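You operate a simulated robot arm through the tools that you are given. There is no shell and no other tool. Be economical: measure what you need, move in short steps, check, and stop when the job is done.

You are at the controls of a simulated robot arm. One attempt, no reset.

## Task
Fill the casing through the bypass, then open the inlet wheel.
Fine: drain shut first, water gauge in the green before the inlet opens, bypass shut last; nothing else moves.

It is judged by the outcome, as a careful person would: the job done as asked, and still so three seconds after it is handed in. It fails if anything else is knocked over, pushed out of place, dropped, spilled or broken.

## Robot
A 7-joint arm with a two-finger parallel gripper, fixed in place. Base frame: the origin is at the foot of the arm, x ahead of it, y to its left, z up. Lengths are in m, angles in rad, forces in N, time in s.
Its first joint turns from -2.897 to 2.897 rad. Payload 4.4 kg.
The tool frame sits at the grasp point between the pads (the TCP): z along the fingers, y along the line on which they close. The tips reach 0.023 m beyond it. The gripper opens to 0.094 m. The fingers are 0.038 m wide and 0.01 m thick; the gripper's body (0.054 by 0.096 m) begins 0.039 m behind the TCP.
Orientation is told as [roll, pitch, yaw] about the base's x, y, z axes, in that order, counted from this pose: with the fingers straight down and closing along the base's y, the tool's x points along the base's -x, its y along +y and its z along -z.

## Interface
- The arm moves only by the tool step_arm. Its argument "commands" is a list of rows, each a list of 3 entries, a list of its own where there are three numbers: the shift along the base's x, y, z in m, then the turn, a rotation vector about the base's x, y, z in rad, then the closure, from 0 (fully open) to 1 (shut). In form: [[[dx, dy, dz], [wx, wy, wz], grip], ...]. A call has 1 to 8 rows; each row shifts and turns the commanded pose from where the row before left it. Rows are played at 5 a second. More than 0.05 m and 0.15 rad between two rows, or a gripper value outside its range, and nothing of the call is played. Where a pose cannot be reached the arm comes as near as it can. A force on the tool above 90 N (or 10 N above the force at the start of the call, whichever is more), or a blocked arm, ends the call early, and 0.2 s more pass. The fingers move at their own pace (about 0.072 m/s each) and stop on an object; they squeeze with about 32 N. The grip force told is the motor's: it shows also when the fingers shut on nothing. Time passes only in rows, and 0.2 s behind the last, so rows that do not move let the fingers close. It gives the time, the measured TCP pose, the force on the tool (base axes), the opening and the grip force at its end, in the units of the frame above (readings bear some noise), and new pictures: "show" is both (left out), scene, wrist or none.
- Cameras (640 x 400 px; columns grow to the right, rows downward): "scene" is fixed at [0.0475, -0.4993, 1.4411]; the picture's right is [0.74, -0.68, 0.00], its down [-0.41, -0.45, -0.79] and it looks along [0.53, 0.58, -0.61] (base axes); focal length 273 px, centre (320, 200). "wrist" rides on the gripper at [0.086, 0.016, -0.075] in the tool frame; the picture's right is [-0.18, 0.98, 0.00], its down [-0.58, -0.11, -0.81] and it looks along [-0.79, -0.15, 0.59] (tool axes); focal length 243 px, centre (320, 200). There is no depth. A picture from a camera that has moved, and an enlarged one, comes with that camera's place and axes in the base frame and with its lens.
- zoom(camera, box): a new picture of the part [left, top, right, bottom] of that camera's present view, enlarged. It takes no simulated time.
- finish_job(): hands the job in; it is judged then, once.

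Go step by step. Nothing tells you positions but the pictures and the camera data: compare them with the known pose of the tool, close in by small moves and look again before you grip or let go. The budget is 120 turns and 170 pictures, counting those below and the enlarged ones. Unless the task says otherwise, let go and move clear before handing in, and close with one line.

The tools are called as name(argument=value, ...) on one line, values as JSON. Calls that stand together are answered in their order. step_arm: Moves the arm, as the interface text tells. Its arguments: {"type":"object","properties":{"commands":{"type":"array","items":{"type":"array"}},"show":{"type":"string","enum":["both","scene","wrist","none"]}},"required":["commands"]} The other tools are called the same way: zoom (camera, box) takes an enlarged picture of a part of a camera's view; finish_job () hands the job in.

At the start:

```text
time: 0.0
tool_pos: [0.5002, 0.407, 1.2201]
tcp_rot: [0.0, -0.001, 0.0]
force: [0.7, -0.1, 0.0]
gripper_width: 0.0941
grasp_force: 0.0
```

scene: 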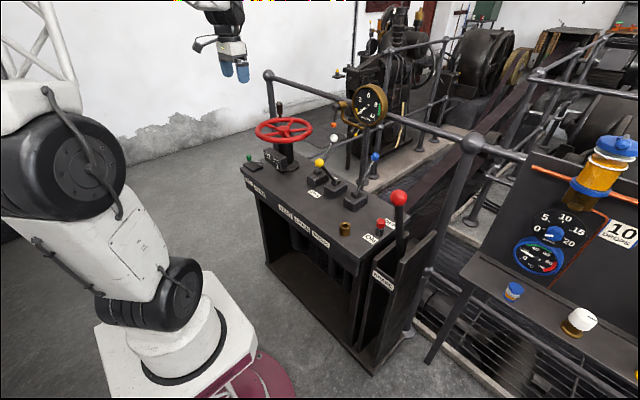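
wrist: 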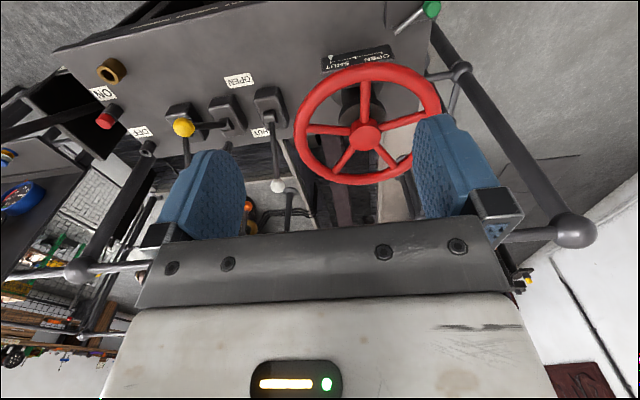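

I see a console with a red wheel, levers with coloured knobs, a gauge on the rail, and a red-knobbed brake lever. I'll zoom in to read the labels first.

zoom(camera="scene", box=[230, 60, 430, 185])

zoom(camera="scene", box=[230, 140, 430, 265])

zoom(camera="wrist", box=[60, 0, 460, 250])

zoom(camera="scene", box=[460, 110, 640, 350])

```text
3.20 times, centred on (330, 122) of scene
camera zoom: at [0.0475, -0.4993, 1.4411], right [0.74, -0.68, 0.0], down [-0.41, -0.45, -0.79], along [0.53, 0.58, -0.61], focal length 873 px, centre (288, 448)
```

zoom: 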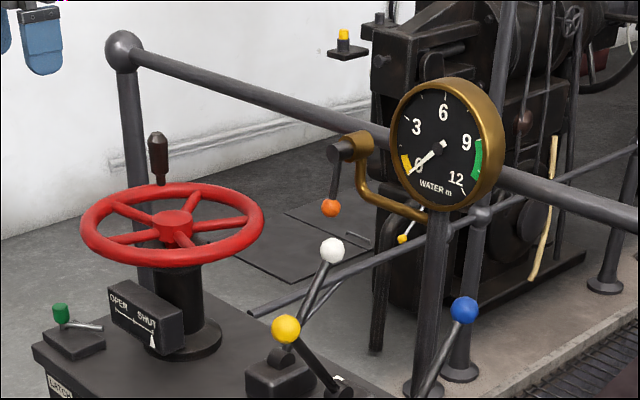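

```text
3.20 times, centred on (330, 202) of scene
camera zoom: at [0.0475, -0.4993, 1.4411], right [0.74, -0.68, 0.0], down [-0.41, -0.45, -0.79], along [0.53, 0.58, -0.61], focal length 873 px, centre (288, 192)
```

zoom: 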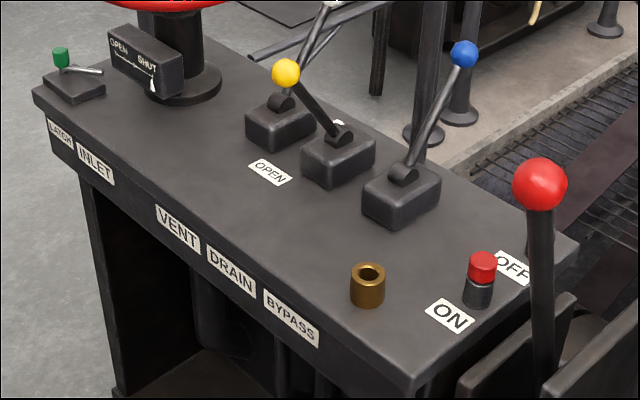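

```text
1.60 times, centred on (260, 125) of wrist
camera zoom: at [0.4147, 0.4233, 1.2951], right [0.18, 0.98, 0.0], down [0.58, -0.11, 0.81], along [0.79, -0.15, -0.59], focal length 388 px, centre (416, 320)
```

zoom: 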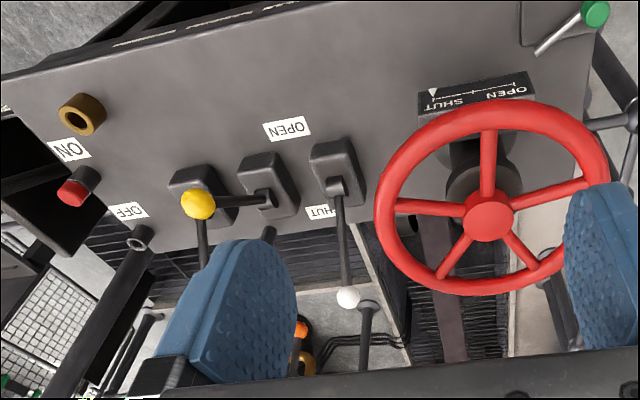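

```text
1.67 times, centred on (550, 230) of scene
camera zoom: at [0.0475, -0.4993, 1.4411], right [0.74, -0.68, 0.0], down [-0.41, -0.45, -0.79], along [0.53, 0.58, -0.61], focal length 455 px, centre (-63, 150)
```

zoom: 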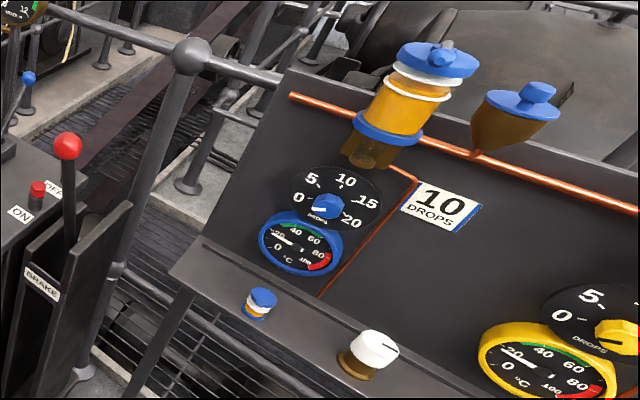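

The levers are VENT (white), DRAIN (yellow, leaning to OPEN) and BYPASS (blue, leaning to SHUT). The yellow knob is at about (0.631, 0.144, 0.944), the blue at (0.81, 0.028, 0.944) and the wheel hub at (0.697, 0.449, 0.948). Next I'll look closer at the latch, the wheel and the gauge.

zoom(camera="scene", box=[235, 100, 325, 190])

zoom(camera="scene", box=[325, 75, 395, 140])

zoom(camera="wrist", box=[280, 0, 480, 125])

```text
4.44 times, centred on (280, 145) of scene
camera zoom: at [0.0475, -0.4993, 1.4411], right [0.74, -0.68, 0.0], down [-0.41, -0.45, -0.79], along [0.53, 0.58, -0.61], focal length 1213 px, centre (498, 444)
```

zoom: 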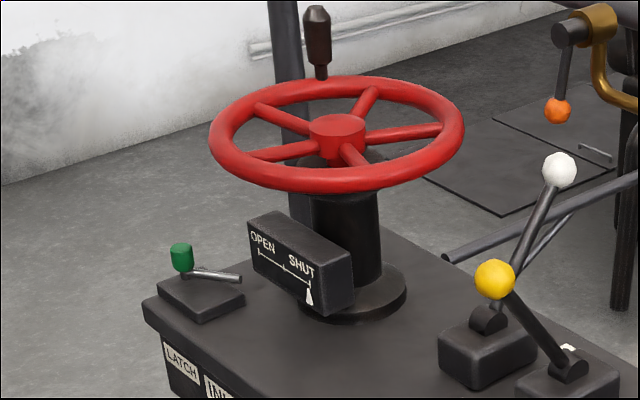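

```text
6.15 times, centred on (360, 108) of scene
camera zoom: at [0.0475, -0.4993, 1.4411], right [0.74, -0.68, 0.0], down [-0.41, -0.45, -0.79], along [0.53, 0.58, -0.61], focal length 1680 px, centre (74, 769)
```

zoom: 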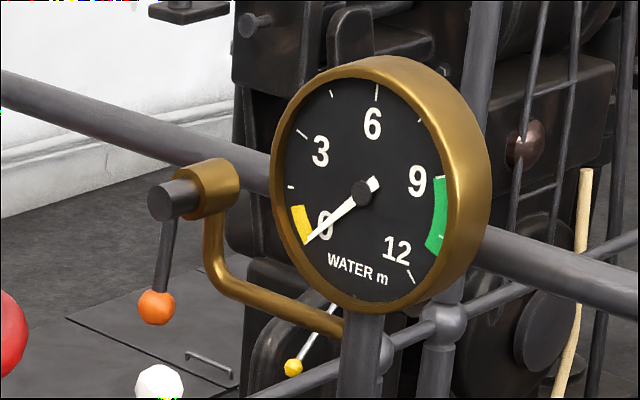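

```text
3.20 times, centred on (380, 62) of wrist
camera zoom: at [0.4147, 0.4233, 1.2951], right [0.18, 0.98, 0.0], down [0.58, -0.11, 0.81], along [0.79, -0.15, -0.59], focal length 776 px, centre (128, 640)
```

zoom: 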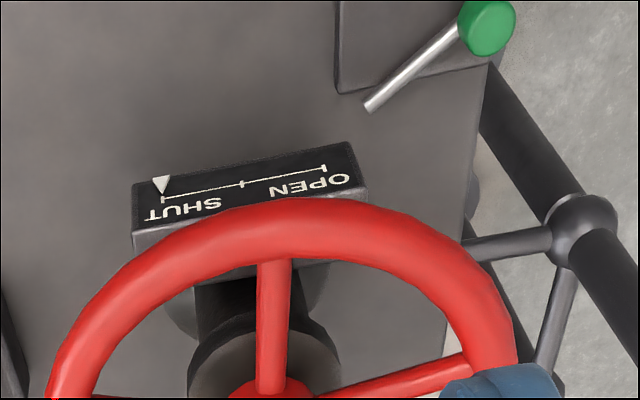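

Gauge reads 0, with green at about 9–11. The wheel pointer is at SHUT, and the wheel has a spinner handle on its rim. I'll move up to the yellow drain lever and get a second view of the rail and gauge.

step_arm(commands=[[[0, -0.05, 0], [0, 0, 0], 0], [[0, -0.05, -0.02], [0, 0, 0], 0], [[0, -0.05, -0.02], [0, 0, 0], 0], [[0, -0.05, -0.02], [0, 0, 0], 0], [[0, -0.045, -0.02], [0, 0, 0], 0.3], [[0, -0.018, -0.02], [0, 0, 0], 0.3]])

```text
refused: row 2 steps farther than a row can; nothing moved
```

step_arm(commands=[[[0, -0.045, 0], [0, 0, 0], 0], [[0, -0.045, -0.02], [0, 0, 0], 0], [[0, -0.045, -0.02], [0, 0, 0], 0], [[0, -0.045, -0.02], [0, 0, 0], 0], [[0, -0.045, -0.02], [0, 0, 0], 0.3], [[0, -0.038, -0.02], [0, 0, 0], 0.3]])

```text
time: 1.4
tool_pos: [0.5013, 0.1457, 1.1201]
tcp_rot: [-0.001, 0.0, 0.0]
force: [-0.1, 0.3, 0.6]
gripper_width: 0.066
grasp_force: 0.0
camera wrist: at [0.4152, 0.1608, 1.1955], right [0.18, 0.98, 0.0], down [0.58, -0.11, 0.81], along [0.79, -0.15, -0.59], focal length 243 px, centre (320, 200)
```

scene: 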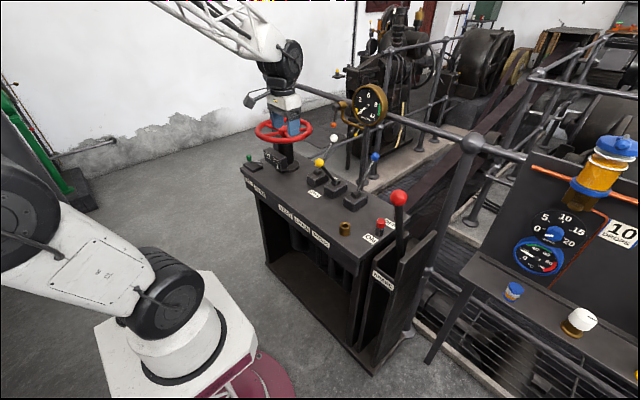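
wrist: 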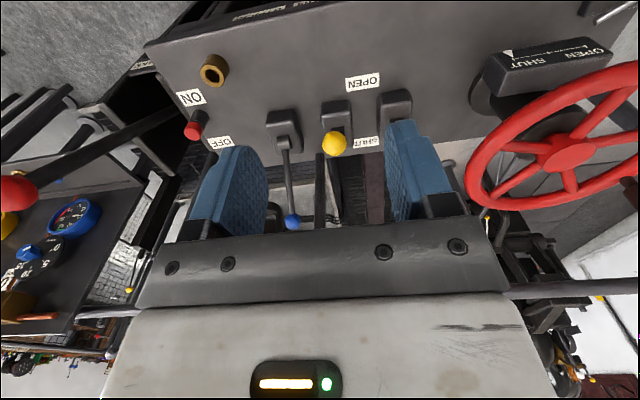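

The rail is at about x=0.88, z=1.08, with the gauge just in front of it over the far end of the levers. I'll tilt the tool about 45° so the hand stays clear of the gauge, and line up behind the yellow knob.

step_arm(commands=[[[0.01, -0.001, -0.017], [0, -0.131, 0], 0.3], [[0.01, -0.001, -0.017], [0, -0.131, 0], 0.3], [[0.01, -0.001, -0.017], [0, -0.131, 0], 0.3], [[0.01, -0.001, -0.017], [0, -0.131, 0], 0.3], [[0.01, -0.001, -0.017], [0, -0.131, 0], 0.3], [[0.01, -0.001, -0.018], [0, -0.131, 0], 0.3]])

```text
time: 2.8
tool_pos: [0.5615, 0.139, 1.0195]
tcp_rot: [0.004, -0.79, -0.002]
force: [0.6, -0.5, 4.7]
gripper_width: 0.0658
grasp_force: 0.2
camera wrist: at [0.4486, 0.1554, 1.0105], right [0.13, 0.98, 0.13], down [-0.16, -0.11, 0.98], along [0.98, -0.15, 0.15], focal length 243 px, centre (320, 200)
```

scene: 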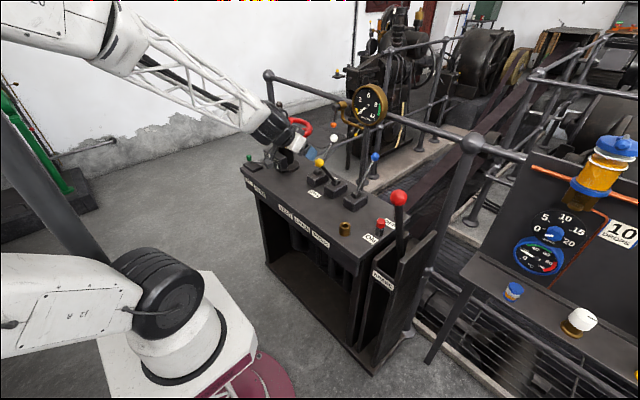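
wrist: 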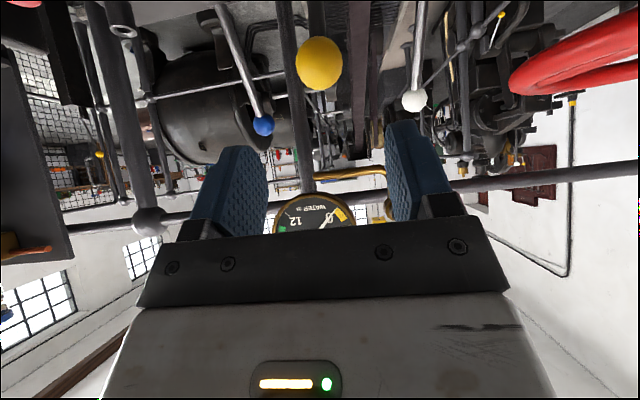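

Yellow knob confirmed at about (0.628, 0.140, 0.944). I'll advance along the tool axis so it sits between the pads.

step_arm(commands=[[[0.023, 0, -0.025], [0, 0, 0], 0.3], [[0.023, 0, -0.025], [0, 0, 0], 0.3], [[0.022, 0.001, -0.025], [0, 0, 0], 0.3]])

zoom(camera="scene", box=[270, 120, 400, 210])

```text
time: 3.6
tool_pos: [0.6304, 0.14, 0.9421]
tcp_rot: [0.001, -0.788, 0.0]
force: [-0.3, 0.6, -0.3]
gripper_width: 0.0659
grasp_force: 0.0
camera wrist: at [0.517, 0.1559, 0.9337], right [0.13, 0.98, 0.13], down [-0.16, -0.11, 0.98], along [0.98, -0.15, 0.14], focal length 243 px, centre (320, 200)
```

scene: 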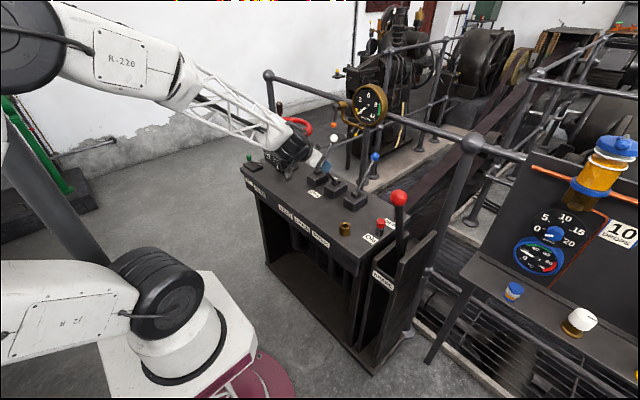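
wrist: 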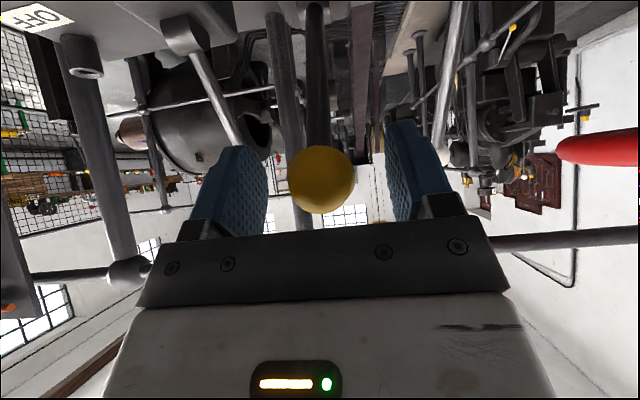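

```text
4.44 times, centred on (335, 165) of scene
camera zoom: at [0.0475, -0.4993, 1.4411], right [0.74, -0.68, 0.0], down [-0.41, -0.45, -0.79], along [0.53, 0.58, -0.61], focal length 1213 px, centre (253, 356)
```

zoom: 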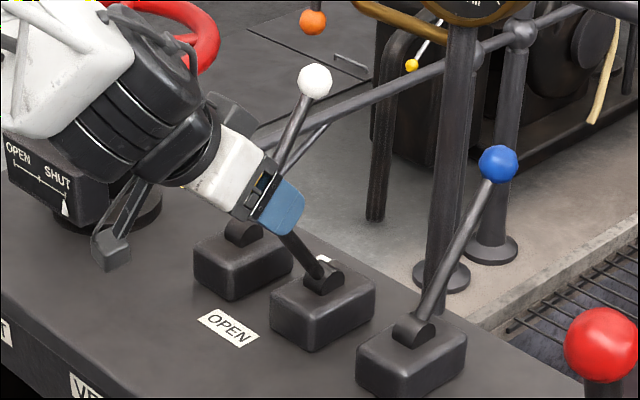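

The knob lies centred between the pads. Closing.

step_arm(commands=[[[0, 0, 0], [0, 0, 0], 0.8], [[0, 0, 0], [0, 0, 0], 0.8]], show="none")

```text
time: 4.2
tool_pos: [0.6308, 0.1407, 0.9416]
tcp_rot: [0.001, -0.787, 0.001]
force: [7.2, -0.2, -3.6]
gripper_width: 0.0335
grasp_force: 44.7
```

step_arm(commands=[[[0.0235, 0, 0.0135], [0, 0, 0], 0.8], [[0.0254, 0, 0.0092], [0, 0, 0], 0.8], [[0.0266, 0, 0.0047], [0, 0, 0], 0.8]])

```text
time: 5.0
tool_pos: [0.7052, 0.1398, 0.9694]
tcp_rot: [-0.001, -0.786, 0.001]
force: [-8.1, -8.2, 1.3]
gripper_width: 0.0333
grasp_force: 39.8
camera wrist: at [0.5915, 0.1561, 0.9618], right [0.13, 0.98, 0.13], down [-0.16, -0.11, 0.98], along [0.98, -0.15, 0.14], focal length 243 px, centre (320, 200)
```

scene: 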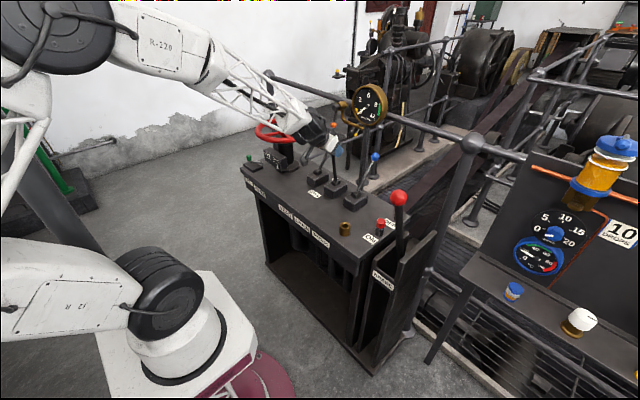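
wrist: 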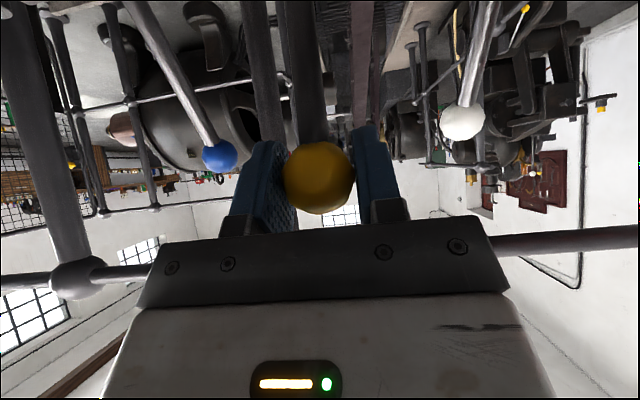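

The lever follows well. I'll continue the arc to shut.

step_arm(commands=[[[0.027, 0, 0], [0, 0, 0], 0.8], [[0.0266, 0, -0.0047], [0, 0, 0], 0.8], [[0.0254, 0, -0.0092], [0, 0, 0], 0.8], [[0.0234, 0, -0.0135], [0, 0, 0], 0.8]])

zoom(camera="scene", box=[290, 80, 420, 210])

```text
time: 6.0
tool_pos: [0.8083, 0.14, 0.9446]
tcp_rot: [0.001, -0.789, 0.001]
force: [3.7, 16.1, 22.9]
gripper_width: 0.0337
grasp_force: 44.5
camera wrist: at [0.6945, 0.1559, 0.9355], right [0.13, 0.98, 0.13], down [-0.16, -0.11, 0.98], along [0.98, -0.15, 0.15], focal length 243 px, centre (320, 200)
```

scene: 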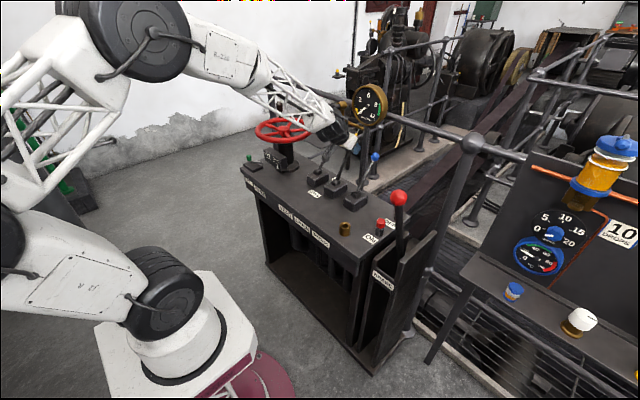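
wrist: 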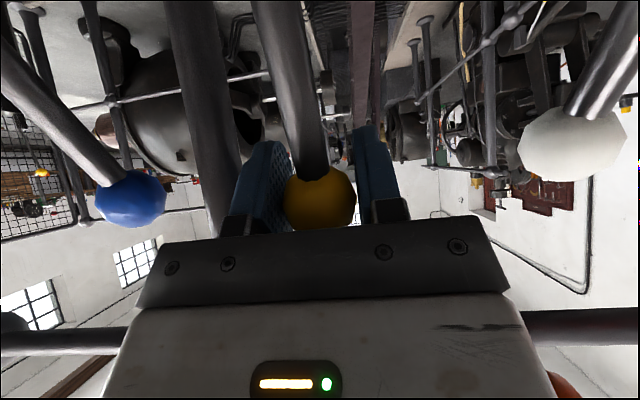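

```text
3.08 times, centred on (355, 145) of scene
camera zoom: at [0.0475, -0.4993, 1.4411], right [0.74, -0.68, 0.0], down [-0.41, -0.45, -0.79], along [0.53, 0.58, -0.61], focal length 840 px, centre (212, 369)
```

zoom: 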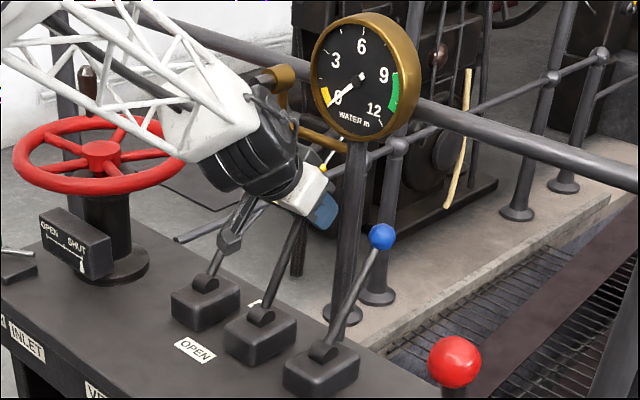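

The drain appears at its shut stop. I'll give a small nudge into the stop, then release and look.

step_arm(commands=[[[0.004, 0, -0.003], [0, 0, 0], 0.8], [[-0.004, 0, 0.003], [0, 0, 0], 0.35], [[0, 0, 0], [0, 0, 0], 0.35], [[-0.02, 0, 0.02], [0, 0, 0], 0.35], [[-0.035, 0, 0.035], [0, 0, 0], 0.35], [[-0.035, 0, 0.035], [0, 0, 0], 0.35]])

zoom(camera="scene", box=[290, 80, 420, 210])

```text
time: 7.4
tool_pos: [0.7158, 0.1378, 1.0322]
tcp_rot: [0.0, -0.784, 0.001]
force: [-0.7, 0.8, -0.2]
gripper_width: 0.061
grasp_force: 0.1
camera wrist: at [0.6025, 0.1541, 1.0237], right [0.13, 0.98, 0.13], down [-0.16, -0.11, 0.98], along [0.98, -0.15, 0.14], focal length 243 px, centre (320, 200)
```

scene: 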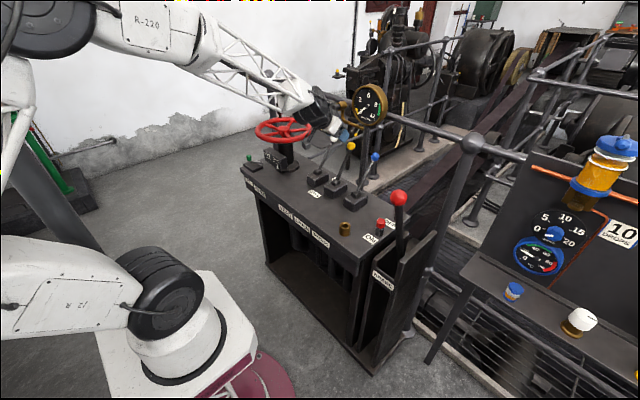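
wrist: 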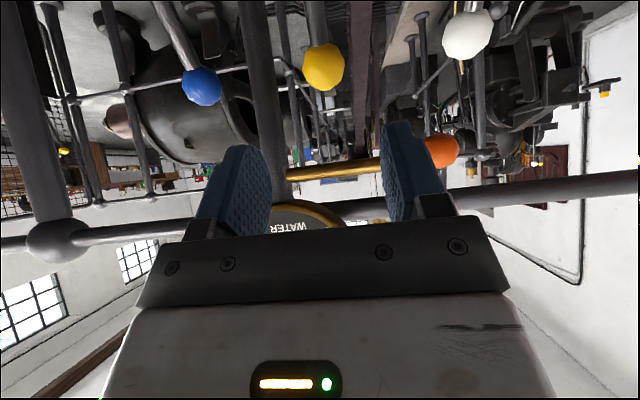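

```text
3.08 times, centred on (355, 145) of scene
camera zoom: at [0.0475, -0.4993, 1.4411], right [0.74, -0.68, 0.0], down [-0.41, -0.45, -0.79], along [0.53, 0.58, -0.61], focal length 840 px, centre (212, 369)
```

zoom: 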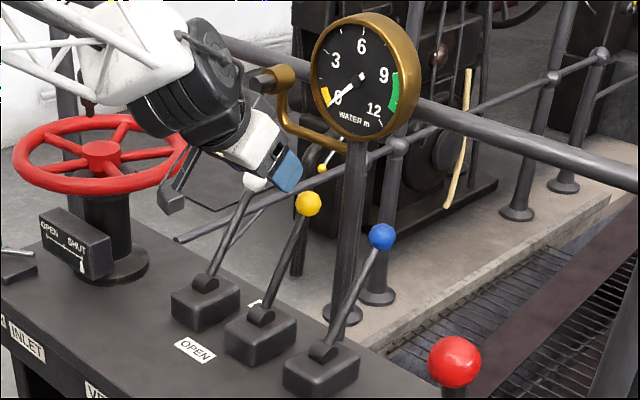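

The yellow lever stands about 1 cm short of where the blue (shut) one stands. I'll close the fingers and push it home from behind.

step_arm(commands=[[[0, 0, 0], [0, 0, 0], 1], [[0, 0.002, 0], [0, 0, 0], 1], [[0.02, 0, -0.02], [0, 0, 0], 1], [[0.022, 0, -0.023], [0, 0, 0], 1]], show="wrist")

zoom(camera="scene", box=[310, 120, 400, 210])

```text
time: 8.4
tool_pos: [0.7575, 0.1404, 0.9887]
tcp_rot: [0.0, -0.787, 0.0]
force: [0.2, 0.7, 0.8]
gripper_width: 0.0
grasp_force: 31.9
camera wrist: at [0.6448, 0.1565, 0.9812], right [0.13, 0.98, 0.13], down [-0.16, -0.11, 0.98], along [0.98, -0.15, 0.14], focal length 243 px, centre (320, 200)
```

wrist: 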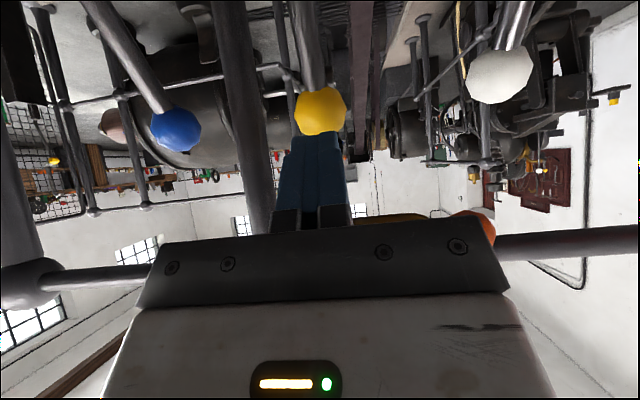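

```text
4.44 times, centred on (355, 165) of scene
camera zoom: at [0.0475, -0.4993, 1.4411], right [0.74, -0.68, 0.0], down [-0.41, -0.45, -0.79], along [0.53, 0.58, -0.61], focal length 1213 px, centre (164, 356)
```

zoom: 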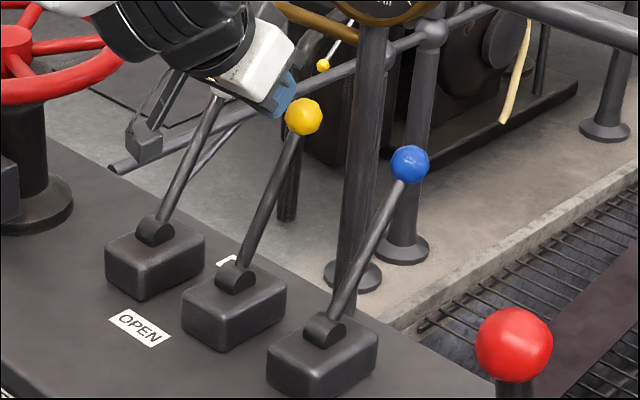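

step_arm(commands=[[[0.01, 0, -0.008], [0, 0, 0], 1], [[0.008, 0, -0.006], [0, 0, 0], 1], [[0.006, 0, -0.005], [0, 0, 0], 1], [[0.004, 0, -0.003], [0, 0, 0], 1]], show="wrist")

zoom(camera="scene", box=[310, 120, 400, 210])

```text
time: 9.4
tool_pos: [0.7868, 0.1412, 0.9664]
tcp_rot: [0.001, -0.787, 0.0]
force: [0.7, -0.1, 0.1]
gripper_width: 0.0
grasp_force: 32.1
camera wrist: at [0.6731, 0.1571, 0.9592], right [0.13, 0.98, 0.13], down [-0.16, -0.11, 0.98], along [0.98, -0.15, 0.14], focal length 243 px, centre (320, 200)
```

wrist: 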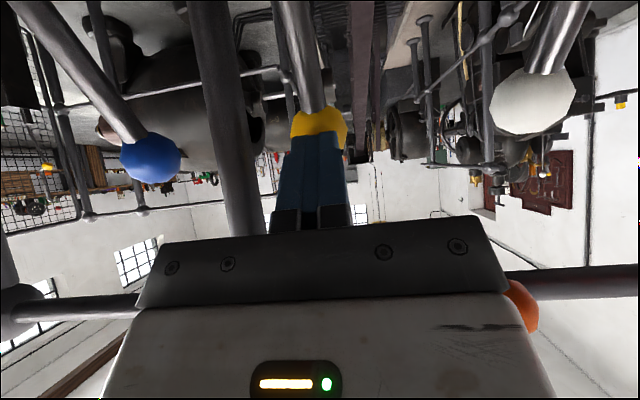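

```text
4.44 times, centred on (355, 165) of scene
camera zoom: at [0.0475, -0.4993, 1.4411], right [0.74, -0.68, 0.0], down [-0.41, -0.45, -0.79], along [0.53, 0.58, -0.61], focal length 1213 px, centre (164, 356)
```

zoom: 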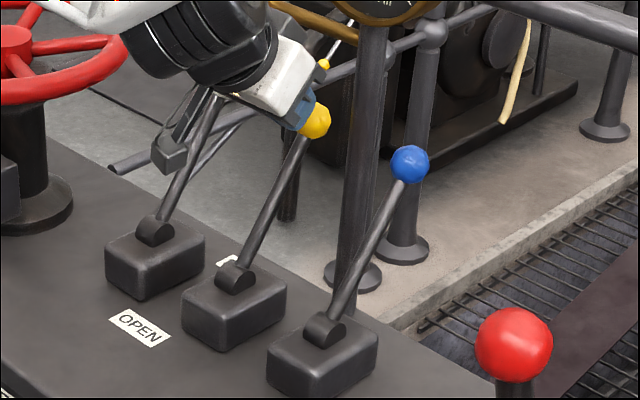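

step_arm(commands=[[[0.004, 0, -0.003], [0, 0, 0], 1], [[0.004, 0, -0.003], [0, 0, 0], 1], [[0.003, 0, -0.002], [0, 0, 0], 1]], show="none")

zoom(camera="scene", box=[310, 120, 400, 210])

```text
time: 9.8
tool_pos: [0.7881, 0.141, 0.9681]
tcp_rot: [0.001, -0.788, -0.001]
force: [-60.4, -2.8, 24.7]
gripper_width: 0.0
grasp_force: 31.6
stopped in row 2: the force on the tool passed its limit (the readings are from after the stop); the commanded pose is now the measured one
```

```text
4.44 times, centred on (355, 165) of scene
camera zoom: at [0.0475, -0.4993, 1.4411], right [0.74, -0.68, 0.0], down [-0.41, -0.45, -0.79], along [0.53, 0.58, -0.61], focal length 1213 px, centre (164, 356)
```

zoom: 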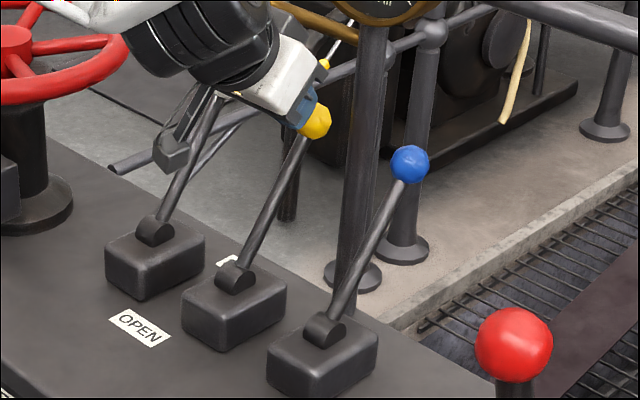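

The drain is hard against its shut stop. Now I'll back off and line up behind the blue bypass knob at about (0.811, 0.031, 0.943).

step_arm(commands=[[[-0.03, 0, 0.03], [0, 0, 0], 1], [[-0.03, 0, 0.03], [0, 0, 0], 1], [[0, -0.04, 0], [0, 0, 0], 0.35], [[0, -0.04, 0], [0, 0, 0], 0.35], [[0, -0.03, 0], [0, 0, 0], 0.35]])

zoom(camera="scene", box=[290, 80, 420, 210])

```text
time: 11.1
tool_pos: [0.7278, 0.0299, 1.0258]
tcp_rot: [0.001, -0.79, 0.0]
force: [1.5, -0.8, 0.9]
gripper_width: 0.0611
grasp_force: 0.0
camera wrist: at [0.6155, 0.0469, 1.0178], right [0.13, 0.98, 0.13], down [-0.16, -0.11, 0.98], along [0.98, -0.15, 0.14], focal length 243 px, centre (320, 200)
```

scene: 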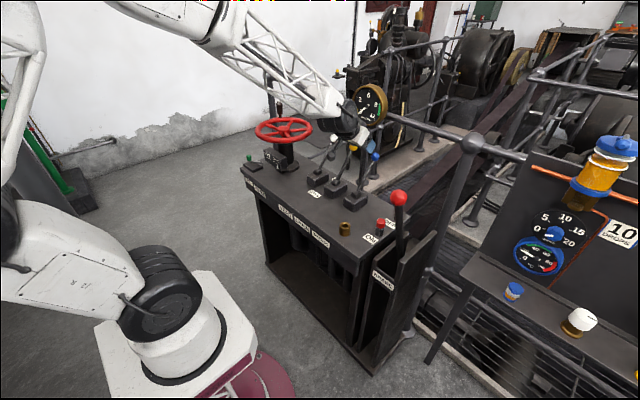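
wrist: 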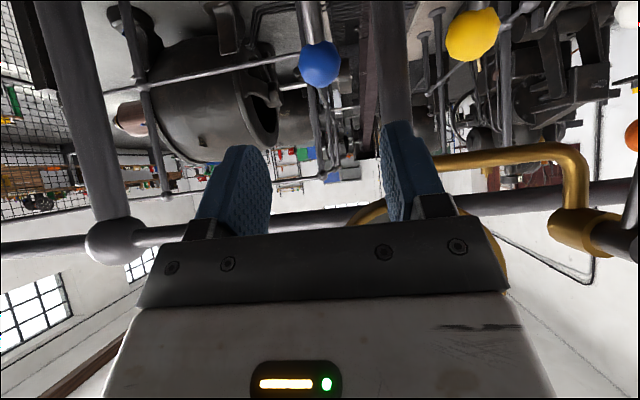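

```text
3.08 times, centred on (355, 145) of scene
camera zoom: at [0.0475, -0.4993, 1.4411], right [0.74, -0.68, 0.0], down [-0.41, -0.45, -0.79], along [0.53, 0.58, -0.61], focal length 840 px, centre (212, 369)
```

zoom: 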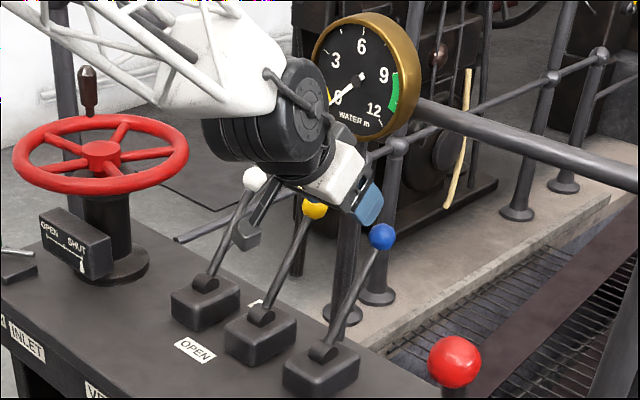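

Bypass knob is centred on the pads. I'll advance and grip.

step_arm(commands=[[[0.028, 0, -0.028], [0, 0, 0], 0.35], [[0.028, 0.001, -0.028], [0, 0, 0], 0.35], [[0.027, 0, -0.027], [0, 0, 0], 0.35]], show="wrist")

zoom(camera="scene", box=[310, 70, 410, 210])

```text
time: 11.8
tool_pos: [0.8116, 0.0302, 0.9448]
tcp_rot: [0.001, -0.788, 0.002]
force: [-8.3, -13.7, 2.7]
gripper_width: 0.0547
grasp_force: 0.0
camera wrist: at [0.6989, 0.0478, 0.9358], right [0.13, 0.98, 0.13], down [-0.16, -0.11, 0.98], along [0.98, -0.15, 0.14], focal length 243 px, centre (320, 200)
```

wrist: 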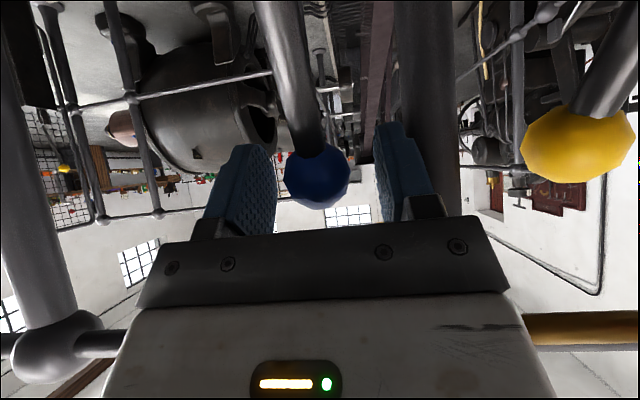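

```text
2.86 times, centred on (360, 140) of scene
camera zoom: at [0.0475, -0.4993, 1.4411], right [0.74, -0.68, 0.0], down [-0.41, -0.45, -0.79], along [0.53, 0.58, -0.61], focal length 780 px, centre (206, 371)
```

zoom: 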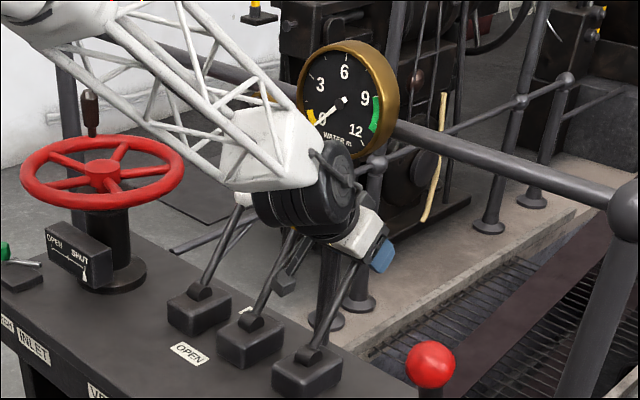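

The +y finger is lightly touching the fixed gauge post. Closing the grip takes it off.

step_arm(commands=[[[0, 0, 0], [0, 0, 0], 0.85], [[0, 0, 0], [0, 0, 0], 0.85]], show="none")

```text
time: 12.4
tool_pos: [0.8122, 0.0296, 0.9432]
tcp_rot: [0.001, -0.787, -0.004]
force: [10.5, -57.1, -3.5]
gripper_width: 0.0336
grasp_force: 45.3
```

There's a 57 N side load, so the hand is off-centre. I'll shift slightly toward −y to relieve it.

step_arm(commands=[[[0, -0.003, 0], [0, 0, 0], 0.85], [[0, 0, 0], [0, 0, 0], 0.85]], show="wrist")

```text
time: 13.1
tool_pos: [0.8119, 0.0299, 0.9456]
tcp_rot: [-0.001, -0.787, 0.0]
force: [3.0, -13.8, 7.7]
gripper_width: 0.0332
grasp_force: 45.1
camera wrist: at [0.699, 0.046, 0.9359], right [0.13, 0.98, 0.13], down [-0.16, -0.11, 0.98], along [0.98, -0.15, 0.14], focal length 243 px, centre (320, 200)
```

wrist: 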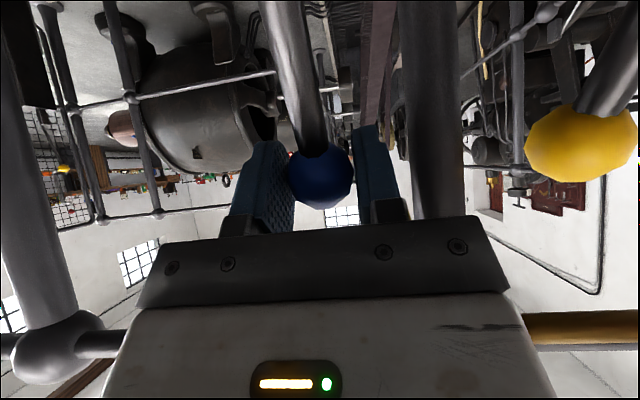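

step_arm(commands=[[[-0.0234, 0, 0.0135], [0, 0, 0], 0.85], [[-0.0254, 0, 0.0092], [0, 0, 0], 0.85], [[-0.0266, 0, 0.0047], [0, 0, 0], 0.85], [[-0.027, 0, 0], [0, 0, 0], 0.85]])

```text
time: 14.1
tool_pos: [0.7097, 0.0303, 0.9726]
tcp_rot: [0.001, -0.789, 0.0]
force: [9.0, 3.6, 9.5]
gripper_width: 0.0336
grasp_force: 45.0
camera wrist: at [0.5971, 0.0461, 0.9638], right [0.13, 0.98, 0.13], down [-0.16, -0.11, 0.98], along [0.98, -0.15, 0.15], focal length 243 px, centre (320, 200)
```

scene: 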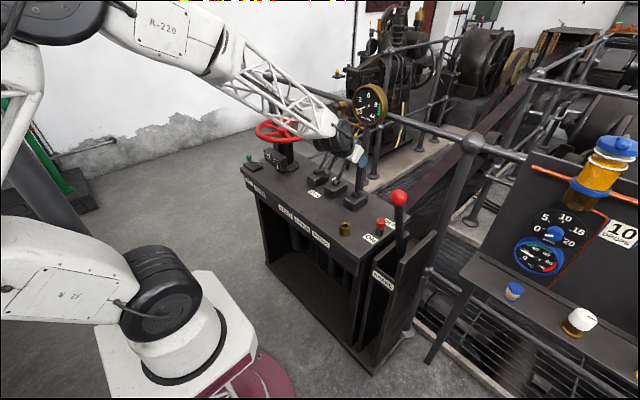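
wrist: 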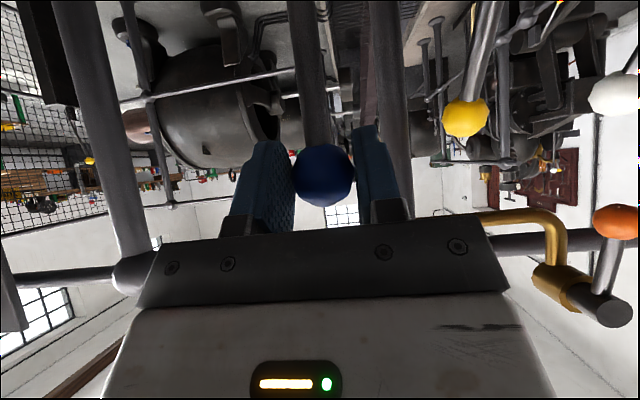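

step_arm(commands=[[[-0.0266, 0, -0.0055], [0, 0, 0], 0.85], [[-0.0254, 0, -0.01], [0, 0, 0], 0.85], [[-0.0235, 0, -0.014], [0, 0, 0], 0.85], [[-0.005, 0, -0.003], [0, 0, 0], 0.85]])

zoom(camera="scene", box=[290, 80, 420, 210])

```text
time: 15.1
tool_pos: [0.6288, 0.0301, 0.9383]
tcp_rot: [0.001, -0.785, 0.0]
force: [0.2, 4.5, 11.8]
gripper_width: 0.0336
grasp_force: 44.5
camera wrist: at [0.5159, 0.046, 0.9292], right [0.13, 0.98, 0.13], down [-0.16, -0.11, 0.98], along [0.98, -0.15, 0.14], focal length 243 px, centre (320, 200)
```

scene: 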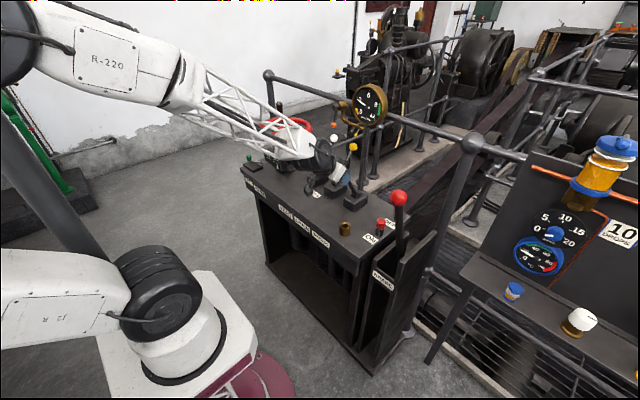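
wrist: 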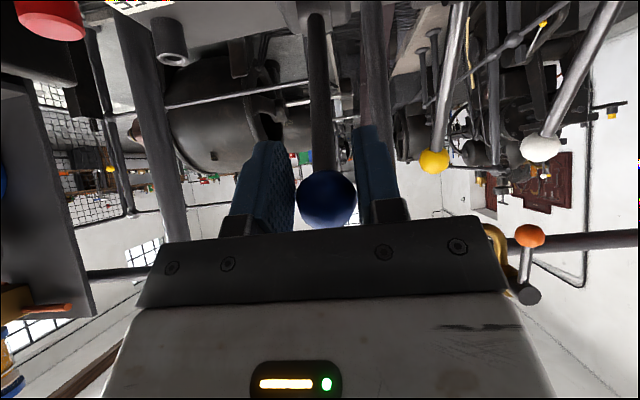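

```text
3.08 times, centred on (355, 145) of scene
camera zoom: at [0.0475, -0.4993, 1.4411], right [0.74, -0.68, 0.0], down [-0.41, -0.45, -0.79], along [0.53, 0.58, -0.61], focal length 840 px, centre (212, 369)
```

zoom: 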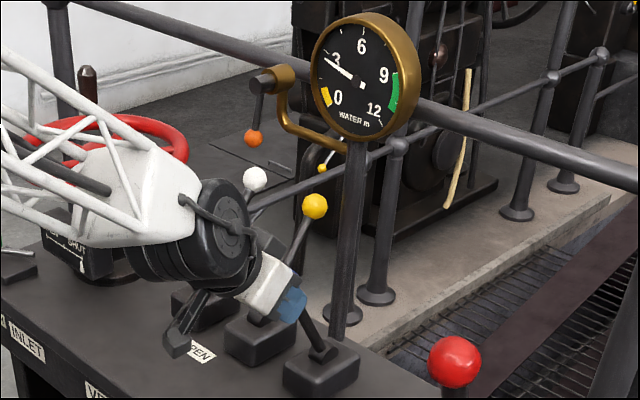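

The gauge is already rising, now near 3. I'll hold the lever and watch.

step_arm(commands=[[[-0.003, 0, -0.002], [0, 0, 0], 0.85], [[0, 0, 0], [0, 0, 0], 0.85], [[0, 0, 0], [0, 0, 0], 0.85], [[0, 0, 0], [0, 0, 0], 0.85]], show="none")

zoom(camera="scene", box=[325, 75, 395, 140])

```text
time: 16.1
tool_pos: [0.6266, 0.0297, 0.9361]
tcp_rot: [0.001, -0.785, 0.002]
force: [1.4, 13.2, 0.7]
gripper_width: 0.0335
grasp_force: 45.2
```

```text
6.15 times, centred on (360, 108) of scene
camera zoom: at [0.0475, -0.4993, 1.4411], right [0.74, -0.68, 0.0], down [-0.41, -0.45, -0.79], along [0.53, 0.58, -0.61], focal length 1680 px, centre (74, 769)
```

zoom: 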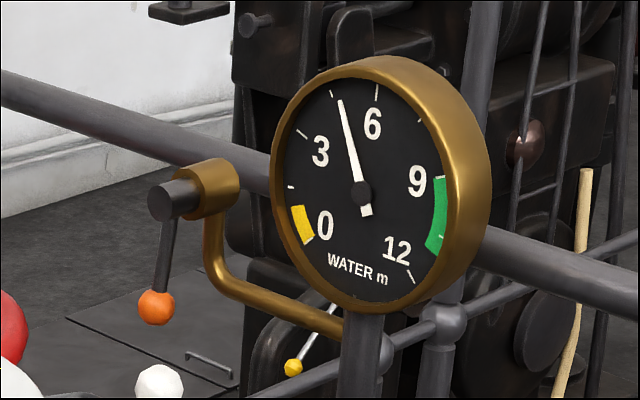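

About 4.8 and climbing. I'll release the lever meanwhile and back off.

step_arm(commands=[[[0, 0, 0], [0, 0, 0], 0.35], [[0, 0, 0], [0, 0, 0], 0.35], [[-0.025, 0, 0.025], [0, 0, 0], 0.35], [[-0.03, 0, 0.03], [0, 0, 0], 0.35]], show="wrist")

zoom(camera="scene", box=[290, 80, 420, 210])

```text
time: 17.1
tool_pos: [0.5709, 0.0298, 0.9926]
tcp_rot: [-0.001, -0.787, 0.002]
force: [-0.2, -0.4, 0.4]
gripper_width: 0.0613
grasp_force: 0.1
camera wrist: at [0.4578, 0.0448, 0.983], right [0.13, 0.98, 0.13], down [-0.16, -0.11, 0.98], along [0.98, -0.15, 0.14], focal length 243 px, centre (320, 200)
```

wrist: 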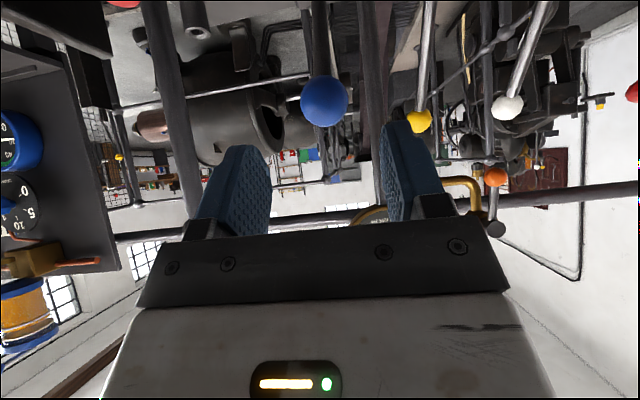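

```text
3.08 times, centred on (355, 145) of scene
camera zoom: at [0.0475, -0.4993, 1.4411], right [0.74, -0.68, 0.0], down [-0.41, -0.45, -0.79], along [0.53, 0.58, -0.61], focal length 840 px, centre (212, 369)
```

zoom: 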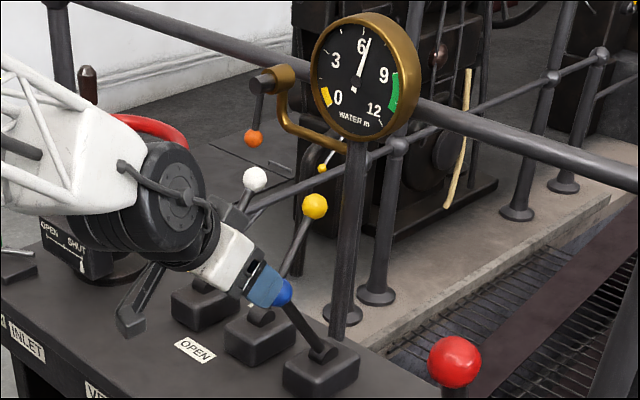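

The gauge is at about 6.3 and rising; the bypass is open. I'll move toward the wheel, returning the tool upright, and check the gauge on the way.

step_arm(commands=[[[0, 0.03, 0.03], [0, 0.098, 0], 0.0], [[0, 0.04, 0.02], [0, 0.098, 0], 0.0], [[0, 0.04, 0.02], [0, 0.098, 0], 0.0], [[-0.01, 0.045, 0.015], [0, 0.098, 0], 0.0], [[-0.01, 0.045, 0.015], [0, 0.098, 0], 0.0], [[-0.01, 0.045, 0.015], [0, 0.098, 0], 0.0], [[-0.01, 0.045, 0.015], [0, 0.098, 0], 0.0], [[-0.01, 0.045, 0.015], [0, 0.1, 0], 0.0]])

zoom(camera="scene", box=[325, 75, 395, 140])

```text
time: 18.9
tool_pos: [0.5208, 0.3637, 1.1371]
tcp_rot: [-0.004, 0.0, -0.002]
force: [-0.5, -0.2, 0.4]
gripper_width: 0.094
grasp_force: 0.1
camera wrist: at [0.435, 0.3793, 1.2112], right [0.18, 0.98, 0.0], down [0.58, -0.11, 0.81], along [0.79, -0.15, -0.59], focal length 243 px, centre (320, 200)
```

scene: 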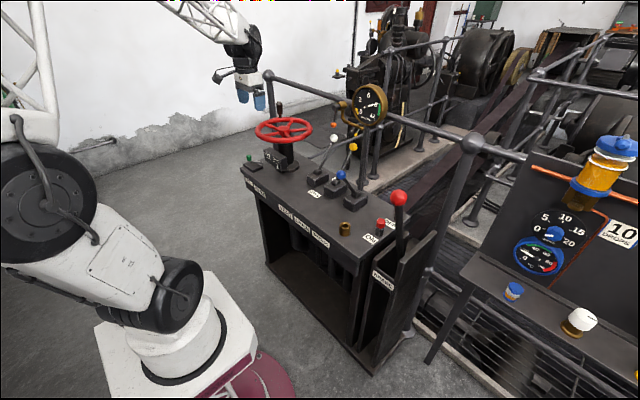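
wrist: 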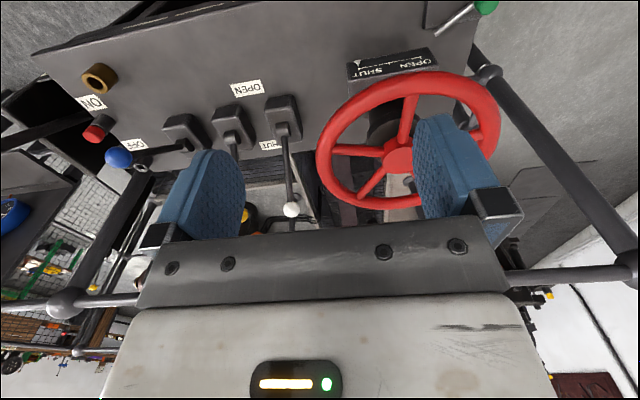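

```text
6.15 times, centred on (360, 108) of scene
camera zoom: at [0.0475, -0.4993, 1.4411], right [0.74, -0.68, 0.0], down [-0.41, -0.45, -0.79], along [0.53, 0.58, -0.61], focal length 1680 px, centre (74, 769)
```

zoom: 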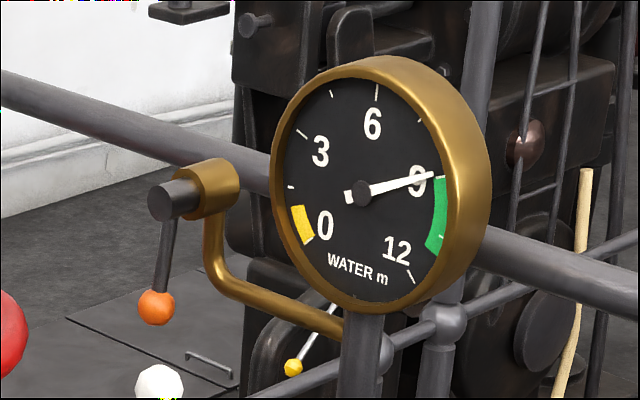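

The gauge is just reaching green. I'll move over toward the latch and spinner handle for a look.

step_arm(commands=[[[-0.01, 0.045, 0], [0, 0, 0], 0.4], [[-0.01, 0.045, 0], [0, 0, 0], 0.4], [[-0.01, 0.045, 0], [0, 0, 0], 0.4], [[-0.01, 0.045, 0], [0, 0, 0], 0.4], [[-0.01, 0.03, 0], [0, 0, 0], 0.4]], show="wrist")

zoom(camera="scene", box=[325, 75, 395, 140])

zoom(camera="wrist", box=[180, 0, 420, 150])

```text
time: 20.1
tool_pos: [0.4724, 0.5747, 1.1375]
tcp_rot: [0.0, -0.001, 0.001]
force: [0.4, 0.3, -0.1]
gripper_width: 0.0563
grasp_force: 0.0
camera wrist: at [0.3868, 0.5904, 1.2119], right [0.18, 0.98, 0.0], down [0.58, -0.11, 0.81], along [0.79, -0.15, -0.59], focal length 243 px, centre (320, 200)
```

wrist: 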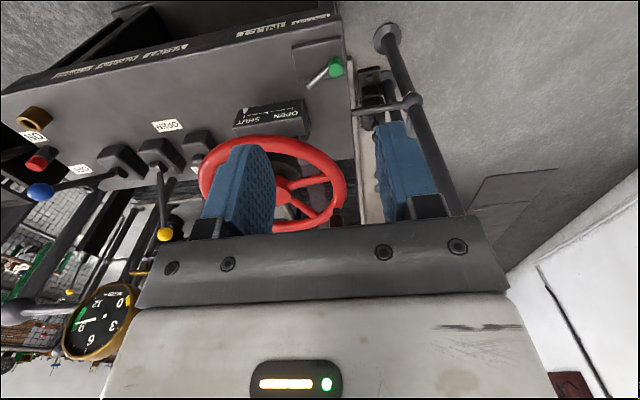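

```text
6.15 times, centred on (360, 108) of scene
camera zoom: at [0.0475, -0.4993, 1.4411], right [0.74, -0.68, 0.0], down [-0.41, -0.45, -0.79], along [0.53, 0.58, -0.61], focal length 1680 px, centre (74, 769)
```

zoom: 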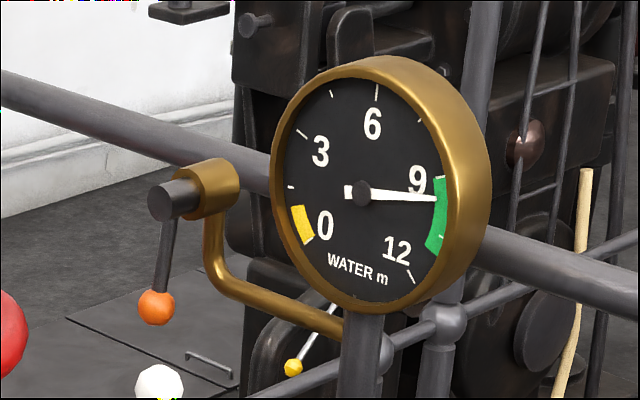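

```text
2.67 times, centred on (300, 75) of wrist
camera zoom: at [0.3868, 0.5904, 1.2119], right [0.18, 0.98, 0.0], down [0.58, -0.11, 0.81], along [0.79, -0.15, -0.59], focal length 647 px, centre (373, 533)
```

zoom: 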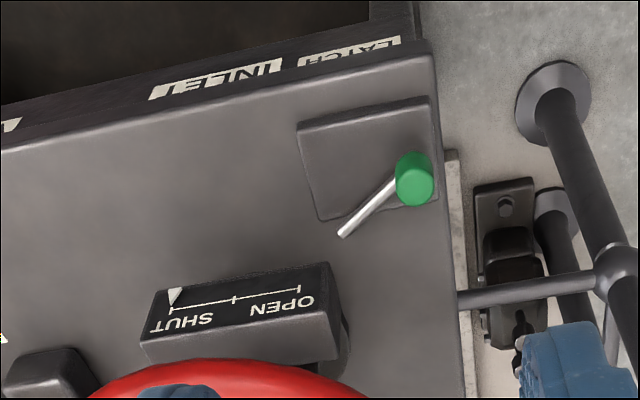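

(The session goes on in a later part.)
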